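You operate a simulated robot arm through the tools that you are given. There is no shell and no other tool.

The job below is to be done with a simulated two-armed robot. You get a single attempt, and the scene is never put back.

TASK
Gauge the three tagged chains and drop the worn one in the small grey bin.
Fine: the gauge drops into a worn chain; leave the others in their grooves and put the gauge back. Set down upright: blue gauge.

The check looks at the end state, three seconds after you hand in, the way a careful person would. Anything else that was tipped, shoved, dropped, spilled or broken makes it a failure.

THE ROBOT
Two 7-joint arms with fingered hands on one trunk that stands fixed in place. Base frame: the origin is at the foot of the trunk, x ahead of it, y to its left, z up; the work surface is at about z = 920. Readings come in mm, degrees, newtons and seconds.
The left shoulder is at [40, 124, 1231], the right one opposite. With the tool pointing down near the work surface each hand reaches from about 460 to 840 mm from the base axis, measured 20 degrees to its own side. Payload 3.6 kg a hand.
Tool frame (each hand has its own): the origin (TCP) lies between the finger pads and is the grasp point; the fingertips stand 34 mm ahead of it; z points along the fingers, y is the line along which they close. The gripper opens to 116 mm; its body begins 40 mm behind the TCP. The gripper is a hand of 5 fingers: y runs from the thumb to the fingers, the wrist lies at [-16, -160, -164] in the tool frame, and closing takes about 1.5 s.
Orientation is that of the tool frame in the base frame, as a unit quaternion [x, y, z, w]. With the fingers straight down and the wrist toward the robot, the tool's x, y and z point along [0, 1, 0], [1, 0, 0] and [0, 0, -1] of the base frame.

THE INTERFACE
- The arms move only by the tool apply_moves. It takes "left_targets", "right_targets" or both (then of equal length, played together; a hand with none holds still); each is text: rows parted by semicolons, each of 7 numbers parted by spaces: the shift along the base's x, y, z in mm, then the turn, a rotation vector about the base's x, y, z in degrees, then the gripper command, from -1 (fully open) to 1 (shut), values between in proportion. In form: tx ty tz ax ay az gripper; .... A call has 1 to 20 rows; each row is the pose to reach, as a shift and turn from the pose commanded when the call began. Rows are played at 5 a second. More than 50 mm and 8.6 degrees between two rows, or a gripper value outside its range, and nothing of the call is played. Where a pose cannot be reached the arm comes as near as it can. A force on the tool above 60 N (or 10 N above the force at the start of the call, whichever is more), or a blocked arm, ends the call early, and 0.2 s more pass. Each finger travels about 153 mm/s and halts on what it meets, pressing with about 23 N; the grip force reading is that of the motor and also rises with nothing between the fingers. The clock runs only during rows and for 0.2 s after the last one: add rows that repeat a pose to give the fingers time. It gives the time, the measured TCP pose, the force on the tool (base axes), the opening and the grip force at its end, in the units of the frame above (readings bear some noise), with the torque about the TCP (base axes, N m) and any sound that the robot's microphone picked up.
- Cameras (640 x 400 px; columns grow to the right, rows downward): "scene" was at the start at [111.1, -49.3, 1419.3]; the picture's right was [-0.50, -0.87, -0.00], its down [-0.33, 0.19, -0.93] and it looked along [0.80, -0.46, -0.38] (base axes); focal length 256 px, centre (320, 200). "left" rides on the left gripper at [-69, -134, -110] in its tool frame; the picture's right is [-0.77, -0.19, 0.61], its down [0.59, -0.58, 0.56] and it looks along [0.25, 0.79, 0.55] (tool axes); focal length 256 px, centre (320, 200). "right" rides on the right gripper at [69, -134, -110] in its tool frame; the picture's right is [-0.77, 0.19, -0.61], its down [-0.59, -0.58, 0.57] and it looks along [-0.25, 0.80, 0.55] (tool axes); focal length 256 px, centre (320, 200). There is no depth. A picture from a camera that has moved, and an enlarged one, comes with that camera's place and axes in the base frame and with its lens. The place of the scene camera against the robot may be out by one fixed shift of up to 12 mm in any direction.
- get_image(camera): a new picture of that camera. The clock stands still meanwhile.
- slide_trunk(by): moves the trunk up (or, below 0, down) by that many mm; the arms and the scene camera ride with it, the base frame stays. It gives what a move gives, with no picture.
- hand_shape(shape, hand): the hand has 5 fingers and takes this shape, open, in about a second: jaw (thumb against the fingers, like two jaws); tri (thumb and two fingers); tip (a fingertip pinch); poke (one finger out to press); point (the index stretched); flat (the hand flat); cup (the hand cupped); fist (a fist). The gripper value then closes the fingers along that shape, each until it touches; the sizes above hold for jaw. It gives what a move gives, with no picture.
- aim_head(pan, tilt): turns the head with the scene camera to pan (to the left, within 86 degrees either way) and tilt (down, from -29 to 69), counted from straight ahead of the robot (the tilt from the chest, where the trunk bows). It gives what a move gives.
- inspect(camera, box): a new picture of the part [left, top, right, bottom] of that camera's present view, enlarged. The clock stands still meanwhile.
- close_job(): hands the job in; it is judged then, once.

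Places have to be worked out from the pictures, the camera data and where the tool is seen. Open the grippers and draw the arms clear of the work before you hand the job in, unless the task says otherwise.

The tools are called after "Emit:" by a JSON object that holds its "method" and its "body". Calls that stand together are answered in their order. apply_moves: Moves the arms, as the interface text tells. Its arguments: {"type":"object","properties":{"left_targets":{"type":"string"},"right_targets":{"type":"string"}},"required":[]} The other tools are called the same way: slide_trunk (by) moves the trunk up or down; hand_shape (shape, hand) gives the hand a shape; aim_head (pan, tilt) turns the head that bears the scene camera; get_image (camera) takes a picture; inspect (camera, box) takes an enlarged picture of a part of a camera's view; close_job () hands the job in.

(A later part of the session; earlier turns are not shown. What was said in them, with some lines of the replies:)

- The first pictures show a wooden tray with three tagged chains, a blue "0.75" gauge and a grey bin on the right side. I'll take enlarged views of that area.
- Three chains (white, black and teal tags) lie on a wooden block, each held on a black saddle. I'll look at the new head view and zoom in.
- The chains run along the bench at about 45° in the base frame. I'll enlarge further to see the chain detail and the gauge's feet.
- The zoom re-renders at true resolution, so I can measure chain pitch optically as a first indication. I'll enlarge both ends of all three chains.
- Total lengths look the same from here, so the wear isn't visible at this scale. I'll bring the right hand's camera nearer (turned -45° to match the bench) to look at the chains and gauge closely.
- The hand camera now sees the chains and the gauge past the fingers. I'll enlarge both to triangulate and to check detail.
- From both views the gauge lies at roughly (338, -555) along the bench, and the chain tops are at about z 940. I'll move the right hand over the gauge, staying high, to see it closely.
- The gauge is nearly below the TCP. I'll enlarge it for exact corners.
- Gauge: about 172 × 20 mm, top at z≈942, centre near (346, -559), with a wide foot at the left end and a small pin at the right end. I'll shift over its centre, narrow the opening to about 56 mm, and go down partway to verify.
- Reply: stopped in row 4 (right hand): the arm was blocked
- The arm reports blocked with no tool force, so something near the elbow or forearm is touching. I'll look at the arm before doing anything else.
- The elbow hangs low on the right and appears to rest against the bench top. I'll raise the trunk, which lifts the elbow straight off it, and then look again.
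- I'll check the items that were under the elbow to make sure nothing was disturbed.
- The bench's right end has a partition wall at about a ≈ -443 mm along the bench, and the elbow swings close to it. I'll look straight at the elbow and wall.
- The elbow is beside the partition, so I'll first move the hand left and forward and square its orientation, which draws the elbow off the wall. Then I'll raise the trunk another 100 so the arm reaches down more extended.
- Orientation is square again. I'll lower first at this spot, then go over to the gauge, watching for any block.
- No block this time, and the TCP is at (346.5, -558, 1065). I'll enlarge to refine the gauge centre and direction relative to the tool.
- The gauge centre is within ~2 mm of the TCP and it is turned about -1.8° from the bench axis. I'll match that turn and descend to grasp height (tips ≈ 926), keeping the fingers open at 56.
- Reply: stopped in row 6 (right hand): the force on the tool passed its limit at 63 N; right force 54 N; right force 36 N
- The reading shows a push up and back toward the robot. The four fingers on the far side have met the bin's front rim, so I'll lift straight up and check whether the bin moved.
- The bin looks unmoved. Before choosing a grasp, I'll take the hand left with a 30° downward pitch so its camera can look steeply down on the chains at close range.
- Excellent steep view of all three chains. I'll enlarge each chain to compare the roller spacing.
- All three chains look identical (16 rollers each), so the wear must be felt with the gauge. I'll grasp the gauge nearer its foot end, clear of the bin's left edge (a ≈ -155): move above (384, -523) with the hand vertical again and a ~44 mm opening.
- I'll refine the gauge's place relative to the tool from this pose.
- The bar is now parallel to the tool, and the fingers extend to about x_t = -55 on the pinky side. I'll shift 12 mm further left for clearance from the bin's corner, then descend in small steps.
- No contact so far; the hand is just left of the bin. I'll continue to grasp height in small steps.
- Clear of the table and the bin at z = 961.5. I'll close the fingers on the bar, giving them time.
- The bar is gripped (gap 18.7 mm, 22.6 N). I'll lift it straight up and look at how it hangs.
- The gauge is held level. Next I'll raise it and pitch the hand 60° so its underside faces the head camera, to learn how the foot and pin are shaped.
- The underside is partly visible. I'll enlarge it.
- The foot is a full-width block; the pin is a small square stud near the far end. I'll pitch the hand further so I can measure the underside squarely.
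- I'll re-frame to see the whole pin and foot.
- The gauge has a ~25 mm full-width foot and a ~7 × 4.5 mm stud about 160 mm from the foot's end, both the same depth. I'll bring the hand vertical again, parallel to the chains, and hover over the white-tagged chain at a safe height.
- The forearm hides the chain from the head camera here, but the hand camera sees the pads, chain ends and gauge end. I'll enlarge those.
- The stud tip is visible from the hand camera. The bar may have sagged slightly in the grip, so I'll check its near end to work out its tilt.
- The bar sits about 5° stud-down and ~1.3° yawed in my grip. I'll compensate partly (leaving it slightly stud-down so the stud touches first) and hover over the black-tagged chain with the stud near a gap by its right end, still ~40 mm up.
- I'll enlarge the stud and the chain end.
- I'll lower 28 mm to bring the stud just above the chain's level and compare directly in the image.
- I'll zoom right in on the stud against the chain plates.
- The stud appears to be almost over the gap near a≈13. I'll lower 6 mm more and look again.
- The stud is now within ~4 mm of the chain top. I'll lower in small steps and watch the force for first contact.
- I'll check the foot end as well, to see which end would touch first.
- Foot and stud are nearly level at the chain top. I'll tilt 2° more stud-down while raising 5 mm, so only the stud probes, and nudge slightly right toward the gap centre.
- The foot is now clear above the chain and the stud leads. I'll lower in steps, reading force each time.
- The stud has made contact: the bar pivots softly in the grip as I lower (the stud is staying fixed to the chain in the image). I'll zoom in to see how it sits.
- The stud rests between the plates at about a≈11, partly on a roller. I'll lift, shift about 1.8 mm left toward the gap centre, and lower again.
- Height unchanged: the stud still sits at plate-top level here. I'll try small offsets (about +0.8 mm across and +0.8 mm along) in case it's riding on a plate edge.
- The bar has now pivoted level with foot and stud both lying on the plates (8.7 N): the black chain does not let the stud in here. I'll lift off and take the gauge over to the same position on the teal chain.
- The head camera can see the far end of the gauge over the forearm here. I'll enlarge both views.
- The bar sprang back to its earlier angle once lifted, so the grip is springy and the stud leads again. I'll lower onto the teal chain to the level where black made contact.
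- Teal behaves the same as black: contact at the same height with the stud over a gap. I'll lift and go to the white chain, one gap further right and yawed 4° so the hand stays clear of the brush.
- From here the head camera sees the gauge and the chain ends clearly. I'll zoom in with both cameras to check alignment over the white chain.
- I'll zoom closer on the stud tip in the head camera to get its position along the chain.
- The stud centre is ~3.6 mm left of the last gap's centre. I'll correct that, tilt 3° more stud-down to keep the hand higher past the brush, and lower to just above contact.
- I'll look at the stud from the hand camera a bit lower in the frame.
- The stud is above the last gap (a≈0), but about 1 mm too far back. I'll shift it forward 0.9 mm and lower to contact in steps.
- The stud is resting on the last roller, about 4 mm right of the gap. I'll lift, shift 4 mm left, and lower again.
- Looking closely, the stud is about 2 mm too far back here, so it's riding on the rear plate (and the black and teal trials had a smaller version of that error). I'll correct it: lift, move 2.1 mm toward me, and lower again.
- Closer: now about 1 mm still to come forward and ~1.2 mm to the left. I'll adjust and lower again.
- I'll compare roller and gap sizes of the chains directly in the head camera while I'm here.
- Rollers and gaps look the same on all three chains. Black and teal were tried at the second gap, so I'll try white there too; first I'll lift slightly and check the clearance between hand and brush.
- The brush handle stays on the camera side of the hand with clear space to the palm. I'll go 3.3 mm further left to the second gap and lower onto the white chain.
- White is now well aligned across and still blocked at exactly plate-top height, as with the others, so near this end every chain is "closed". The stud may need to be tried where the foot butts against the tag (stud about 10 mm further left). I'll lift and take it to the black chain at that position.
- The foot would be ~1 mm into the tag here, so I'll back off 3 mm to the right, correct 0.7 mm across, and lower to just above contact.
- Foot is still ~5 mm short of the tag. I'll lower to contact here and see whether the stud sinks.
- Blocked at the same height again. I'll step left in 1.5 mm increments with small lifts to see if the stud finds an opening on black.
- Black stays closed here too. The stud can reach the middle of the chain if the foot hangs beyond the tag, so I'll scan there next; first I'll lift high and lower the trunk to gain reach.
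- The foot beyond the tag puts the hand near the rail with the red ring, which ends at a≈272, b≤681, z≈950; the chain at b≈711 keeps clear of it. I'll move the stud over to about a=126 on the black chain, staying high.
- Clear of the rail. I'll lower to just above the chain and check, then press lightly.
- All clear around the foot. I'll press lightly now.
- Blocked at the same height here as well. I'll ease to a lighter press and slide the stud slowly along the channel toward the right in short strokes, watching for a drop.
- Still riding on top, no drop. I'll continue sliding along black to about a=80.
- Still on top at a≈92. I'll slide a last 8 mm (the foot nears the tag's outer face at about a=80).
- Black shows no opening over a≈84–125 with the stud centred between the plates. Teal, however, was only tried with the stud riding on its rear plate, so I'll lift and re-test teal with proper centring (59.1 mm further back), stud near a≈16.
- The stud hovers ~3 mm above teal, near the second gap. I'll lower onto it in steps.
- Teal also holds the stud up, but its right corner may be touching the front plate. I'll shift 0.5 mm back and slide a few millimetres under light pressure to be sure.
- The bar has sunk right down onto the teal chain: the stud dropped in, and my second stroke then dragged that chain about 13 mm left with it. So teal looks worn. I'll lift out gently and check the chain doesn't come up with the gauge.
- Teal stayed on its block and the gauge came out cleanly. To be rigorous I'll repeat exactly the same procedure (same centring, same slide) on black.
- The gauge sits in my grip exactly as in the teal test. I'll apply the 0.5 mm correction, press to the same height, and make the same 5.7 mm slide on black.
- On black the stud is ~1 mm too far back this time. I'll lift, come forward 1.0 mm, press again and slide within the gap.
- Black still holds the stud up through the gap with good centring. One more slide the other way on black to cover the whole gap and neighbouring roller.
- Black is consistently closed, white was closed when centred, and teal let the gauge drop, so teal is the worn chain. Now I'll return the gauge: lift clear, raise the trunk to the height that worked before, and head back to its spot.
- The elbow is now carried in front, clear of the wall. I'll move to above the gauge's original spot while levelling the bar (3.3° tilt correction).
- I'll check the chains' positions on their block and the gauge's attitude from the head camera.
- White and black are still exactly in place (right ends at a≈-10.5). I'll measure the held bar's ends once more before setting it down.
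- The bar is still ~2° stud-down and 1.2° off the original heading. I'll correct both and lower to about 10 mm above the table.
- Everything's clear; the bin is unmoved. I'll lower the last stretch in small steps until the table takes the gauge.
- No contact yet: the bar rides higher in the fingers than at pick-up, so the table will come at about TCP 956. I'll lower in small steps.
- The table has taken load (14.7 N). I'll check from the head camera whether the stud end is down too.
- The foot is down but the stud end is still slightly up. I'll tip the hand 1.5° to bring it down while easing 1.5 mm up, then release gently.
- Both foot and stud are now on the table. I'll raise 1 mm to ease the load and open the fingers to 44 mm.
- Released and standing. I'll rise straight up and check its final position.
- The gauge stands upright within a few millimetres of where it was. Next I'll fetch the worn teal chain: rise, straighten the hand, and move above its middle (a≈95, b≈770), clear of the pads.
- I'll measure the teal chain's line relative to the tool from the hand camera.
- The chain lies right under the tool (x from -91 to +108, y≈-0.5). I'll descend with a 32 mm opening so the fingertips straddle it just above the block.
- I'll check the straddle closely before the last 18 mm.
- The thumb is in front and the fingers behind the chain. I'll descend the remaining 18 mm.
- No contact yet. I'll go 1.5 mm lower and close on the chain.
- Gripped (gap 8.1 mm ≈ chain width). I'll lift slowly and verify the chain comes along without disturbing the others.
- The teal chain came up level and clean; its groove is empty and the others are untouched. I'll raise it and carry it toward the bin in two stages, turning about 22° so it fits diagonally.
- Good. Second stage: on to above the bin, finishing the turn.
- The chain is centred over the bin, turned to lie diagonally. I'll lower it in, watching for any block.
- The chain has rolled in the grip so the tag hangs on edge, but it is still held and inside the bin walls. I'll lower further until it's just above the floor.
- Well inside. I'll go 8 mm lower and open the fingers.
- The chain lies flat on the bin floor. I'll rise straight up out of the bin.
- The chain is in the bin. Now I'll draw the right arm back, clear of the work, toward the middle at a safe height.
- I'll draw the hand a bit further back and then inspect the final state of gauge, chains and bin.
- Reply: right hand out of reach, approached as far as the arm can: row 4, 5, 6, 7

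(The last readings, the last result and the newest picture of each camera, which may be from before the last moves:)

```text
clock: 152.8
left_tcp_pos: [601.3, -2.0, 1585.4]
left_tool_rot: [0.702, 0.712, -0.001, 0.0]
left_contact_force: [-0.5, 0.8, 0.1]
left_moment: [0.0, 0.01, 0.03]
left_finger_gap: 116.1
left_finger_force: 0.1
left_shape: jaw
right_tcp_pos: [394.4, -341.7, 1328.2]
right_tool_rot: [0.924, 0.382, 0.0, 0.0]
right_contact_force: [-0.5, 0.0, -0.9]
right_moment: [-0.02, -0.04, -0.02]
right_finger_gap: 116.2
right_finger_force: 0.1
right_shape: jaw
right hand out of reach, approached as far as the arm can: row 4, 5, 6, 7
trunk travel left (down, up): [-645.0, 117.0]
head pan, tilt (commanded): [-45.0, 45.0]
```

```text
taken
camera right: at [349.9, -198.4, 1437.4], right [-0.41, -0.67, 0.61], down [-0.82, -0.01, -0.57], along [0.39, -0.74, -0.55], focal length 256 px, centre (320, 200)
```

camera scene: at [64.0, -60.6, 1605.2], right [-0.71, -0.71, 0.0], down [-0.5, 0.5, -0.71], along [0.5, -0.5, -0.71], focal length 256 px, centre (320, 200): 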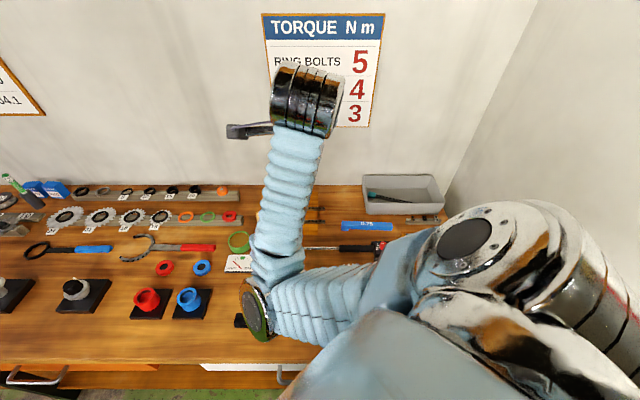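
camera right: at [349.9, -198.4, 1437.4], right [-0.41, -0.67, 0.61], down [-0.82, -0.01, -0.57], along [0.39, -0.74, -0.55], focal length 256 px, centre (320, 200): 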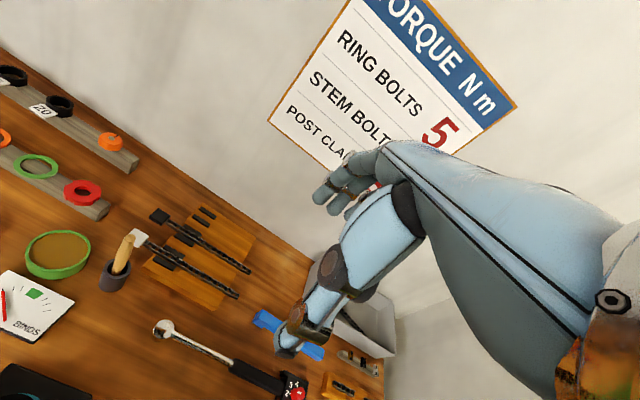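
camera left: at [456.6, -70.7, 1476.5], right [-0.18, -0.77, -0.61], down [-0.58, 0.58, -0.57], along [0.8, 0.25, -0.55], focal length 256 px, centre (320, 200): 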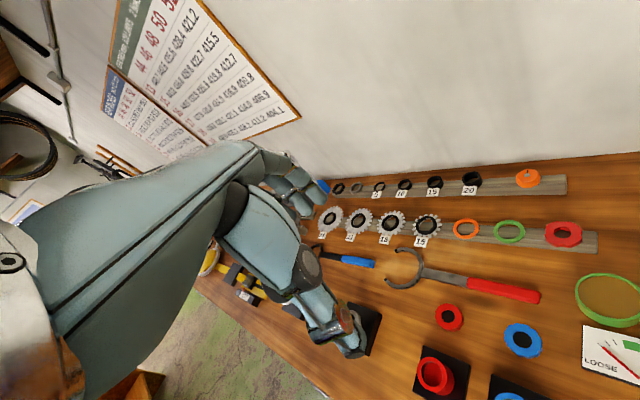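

I'll enlarge the gauge, bin and remaining chains for a final check.

Emit:
{"method": "inspect", "body": {"camera": "scene", "box": [320, 165, 464, 255]}}

Emit:
{"method": "inspect", "body": {"camera": "right", "box": [90, 190, 282, 310]}}

Emit:
{"method": "inspect", "body": {"camera": "right", "box": [230, 270, 390, 370]}}

```text
4.44 times, centred on (392, 210) of scene
camera zoom: at [64.0, -60.6, 1605.2], right [-0.71, -0.71, 0.0], down [-0.5, 0.5, -0.71], along [0.5, -0.5, -0.71], focal length 1138 px, centre (0, 156)
```

zoom: 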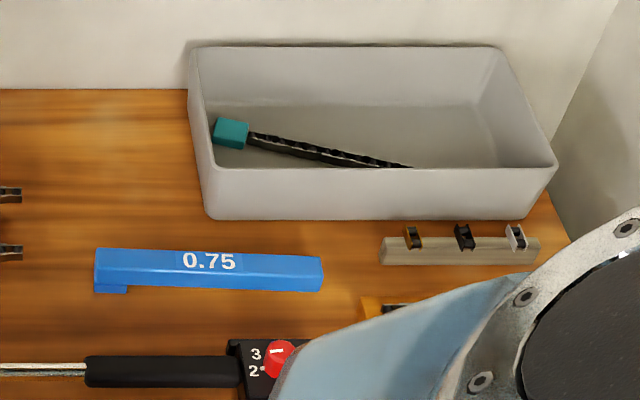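

```text
3.33 times, centred on (186, 250) of right
camera zoom: at [349.9, -198.4, 1437.4], right [-0.41, -0.67, 0.61], down [-0.82, -0.01, -0.57], along [0.39, -0.74, -0.55], focal length 853 px, centre (767, 33)
```

zoom: 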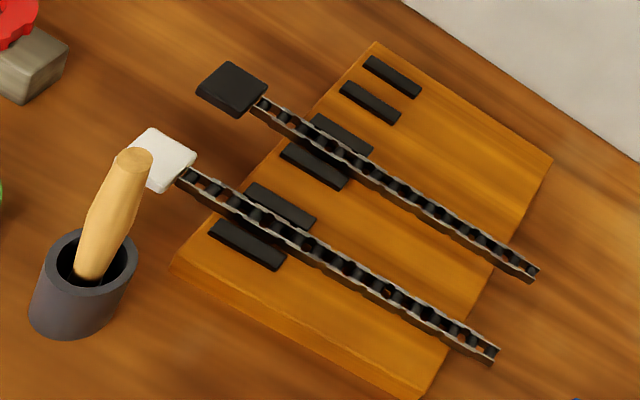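

```text
4.00 times, centred on (310, 320) of right
camera zoom: at [349.9, -198.4, 1437.4], right [-0.41, -0.67, 0.61], down [-0.82, -0.01, -0.57], along [0.39, -0.74, -0.55], focal length 1024 px, centre (360, -280)
```

zoom: 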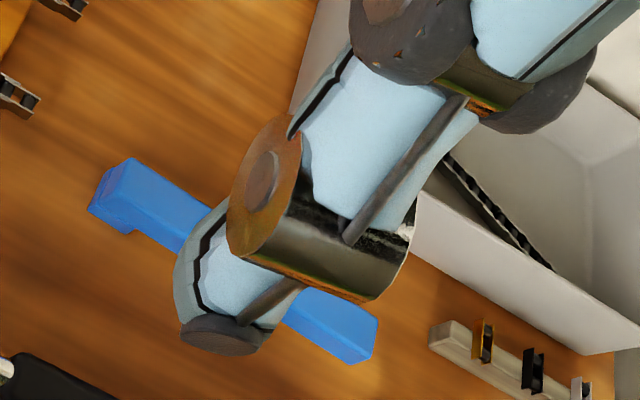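

Gauge upright in its place, teal chain in the bin, white and black in their grooves. I'll make sure the folded elbow isn't touching the repair tool on the bench.

Emit:
{"method": "inspect", "body": {"camera": "scene", "box": [200, 225, 360, 325]}}

Emit:
{"method": "aim_head", "body": {"pan": -20, "tilt": 60}}

Emit:
{"method": "get_image", "body": {"camera": "scene"}}

```text
4.00 times, centred on (280, 275) of scene
camera zoom: at [64.0, -60.6, 1605.2], right [-0.71, -0.71, 0.0], down [-0.5, 0.5, -0.71], along [0.5, -0.5, -0.71], focal length 1024 px, centre (480, -100)
```

zoom: 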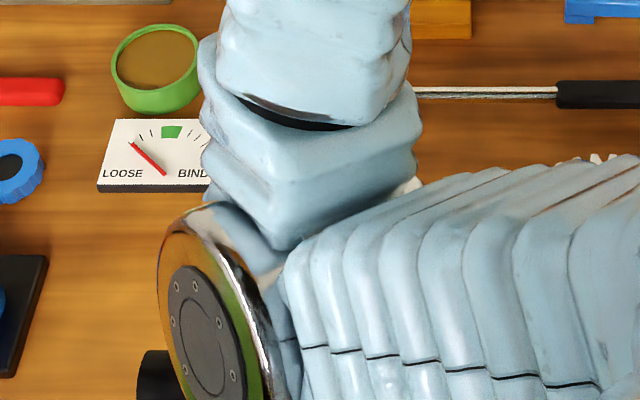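

```text
clock: 153.7
left_tcp_pos: [600.7, -1.9, 1583.5]
left_tool_rot: [0.703, 0.711, -0.001, 0.0]
left_contact_force: [-0.4, -0.1, -0.9]
left_moment: [0.01, -0.01, -0.03]
left_finger_gap: 115.9
left_finger_force: 0.2
left_shape: jaw
right_tcp_pos: [394.9, -342.3, 1327.7]
right_tool_rot: [0.924, 0.382, 0.0, 0.0]
right_contact_force: [-0.4, -0.6, -0.6]
right_moment: [0.01, -0.02, 0.0]
right_finger_gap: 115.8
right_finger_force: 0.1
right_shape: jaw
trunk travel left (down, up): [-645.0, 117.0]
head pan, tilt (commanded): [-20.0, 60.0]
```

```text
taken
camera scene: at [68.9, -26.0, 1585.8], right [-0.34, -0.94, 0.0], down [-0.81, 0.3, -0.5], along [0.47, -0.17, -0.87], focal length 256 px, centre (320, 200)
```

scene: 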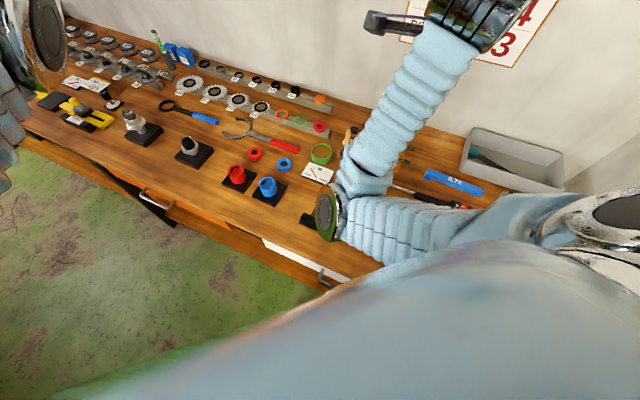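

To be safe, I'll raise the trunk a little so both arms sit well above the bench, and look once more.

Emit:
{"method": "slide_trunk", "body": {"by": 90}}

Emit:
{"method": "aim_head", "body": {"pan": -40, "tilt": 50}}

Emit:
{"method": "get_image", "body": {"camera": "scene"}}

Emit:
{"method": "get_image", "body": {"camera": "left"}}

```text
clock: 155.0
left_tcp_pos: [601.7, -1.2, 1675.0]
left_tool_rot: [0.703, 0.711, -0.001, 0.0]
left_contact_force: [0.7, 0.1, -0.4]
left_moment: [-0.01, 0.02, -0.01]
left_finger_gap: 115.6
left_finger_force: 0.1
left_shape: jaw
right_tcp_pos: [394.0, -341.1, 1416.9]
right_tool_rot: [0.924, 0.381, 0.001, 0.001]
right_contact_force: [-0.3, 0.5, 0.1]
right_moment: [-0.01, 0.0, 0.0]
right_finger_gap: 115.9
right_finger_force: 0.1
right_shape: jaw
trunk travel left (down, up): [-735.0, 27.0]
head pan, tilt (commanded): [-20.0, 60.0]
```

```text
clock: 155.8
left_tcp_pos: [601.0, -0.6, 1674.8]
left_tool_rot: [0.703, 0.711, 0.0, 0.001]
left_contact_force: [0.9, 0.1, 0.5]
left_moment: [0.02, 0.0, -0.01]
left_finger_gap: 115.9
left_finger_force: 0.1
left_shape: jaw
right_tcp_pos: [395.3, -343.9, 1418.2]
right_tool_rot: [0.924, 0.382, 0.0, 0.001]
right_contact_force: [0.1, -0.6, 0.7]
right_moment: [-0.01, -0.02, -0.06]
right_finger_gap: 115.9
right_finger_force: 0.1
right_shape: jaw
trunk travel left (down, up): [-735.0, 27.0]
head pan, tilt (commanded): [-40.0, 50.0]
```

```text
taken
camera scene: at [63.8, -52.5, 1688.2], right [-0.64, -0.77, 0.0], down [-0.59, 0.49, -0.64], along [0.49, -0.41, -0.77], focal length 256 px, centre (320, 200)
```

scene: 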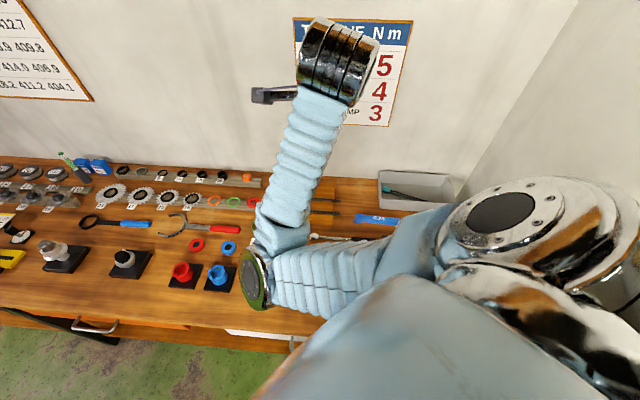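

```text
taken
camera left: at [467.4, -69.6, 1785.6], right [-0.18, -0.77, -0.61], down [-0.58, 0.58, -0.57], along [0.79, 0.25, -0.56], focal length 256 px, centre (320, 200)
```

left: 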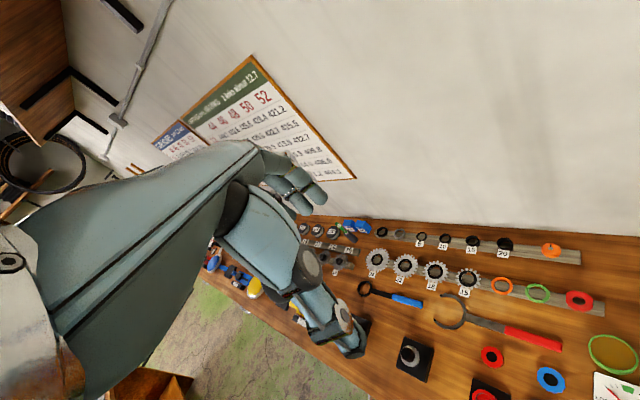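

I'll move the right hand slightly outward so the elbow uncovers the repair tool, to confirm it's undisturbed.

Emit:
{"method": "apply_moves", "body": {"right_targets": "8 -20 0 0 0 0 -1; 16 -40 0 0 0 0 -1; 24 -60 -5 0 0 0 -1; 32 -80 -10 0 0 0 -1; 38 -95 -15 0 0 0 -1; 38 -95 -15 0 0 0 -1"}}

Emit:
{"method": "get_image", "body": {"camera": "scene"}}

Emit:
{"method": "inspect", "body": {"camera": "scene", "box": [230, 170, 470, 320]}}

```text
clock: 157.2
left_tcp_pos: [600.5, 0.9, 1674.2]
left_tool_rot: [0.704, 0.711, 0.0, 0.002]
left_contact_force: [0.6, 0.4, 0.0]
left_moment: [0.01, -0.01, -0.02]
left_finger_gap: 115.8
left_finger_force: 0.0
left_shape: jaw
right_tcp_pos: [433.2, -437.6, 1403.0]
right_tool_rot: [0.924, 0.382, 0.001, 0.001]
right_contact_force: [0.0, -0.3, 0.5]
right_moment: [0.02, -0.02, -0.01]
right_finger_gap: 116.0
right_finger_force: 0.1
right_shape: jaw
trunk travel left (down, up): [-735.0, 27.0]
head pan, tilt (commanded): [-40.0, 50.0]
```

```text
taken
camera scene: at [63.8, -52.1, 1688.2], right [-0.64, -0.77, 0.0], down [-0.59, 0.49, -0.64], along [0.49, -0.41, -0.77], focal length 256 px, centre (320, 200)
```

scene: 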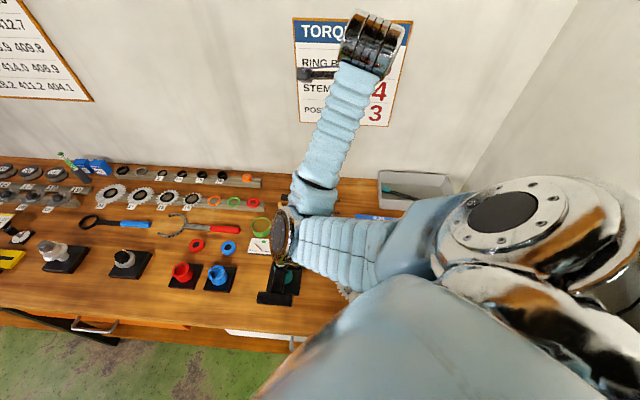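

```text
2.67 times, centred on (350, 245) of scene
camera zoom: at [63.8, -52.1, 1688.2], right [-0.64, -0.77, 0.0], down [-0.59, 0.49, -0.64], along [0.49, -0.41, -0.77], focal length 682 px, centre (240, 80)
```

zoom: 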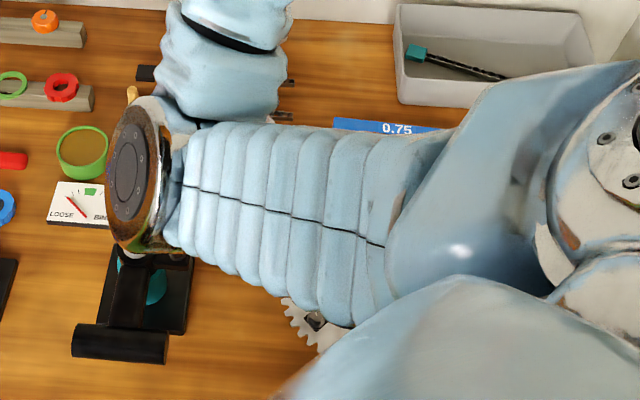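

The repair tool is undisturbed, both grippers are open and the arms are high above the bench. The worn teal chain is in the bin, white and black are in their grooves, and the gauge is back upright, so I'm handing in.

Emit:
{"method": "close_job", "body": {}}

```text
The job is handed in.
```

The teal-tagged chain is the worn one. It is in the small grey bin, the white and black chains are still in their grooves, and the blue gauge is back upright.

- **Teal:** the gauge's stud sank right in, and the bar came down onto the chain. It only sank once I had the stud centred between the plates; my first, off-centre try looked closed.
- **Black:** the stud stayed on top at every spot I tried, including several slides with it centred.
- **White:** the stud stayed on top too. I tested it less: only one press was well centred, with no sliding, because the brush limited the space for the hand.
- **Gauge position:** it stands about 2–4 mm from where it started, by my camera measurements.

Two things went wrong on the way:

- **Bin:** on my first reach for the gauge, my fingers hit the rim of the bin with about 63 N. The bin did not appear to move.
- **Elbow:** earlier, my right arm was blocked at the elbow, most likely against the side partition. I found nothing on the bench disturbed by it.

The arms are raised clear of the bench with both grippers open.
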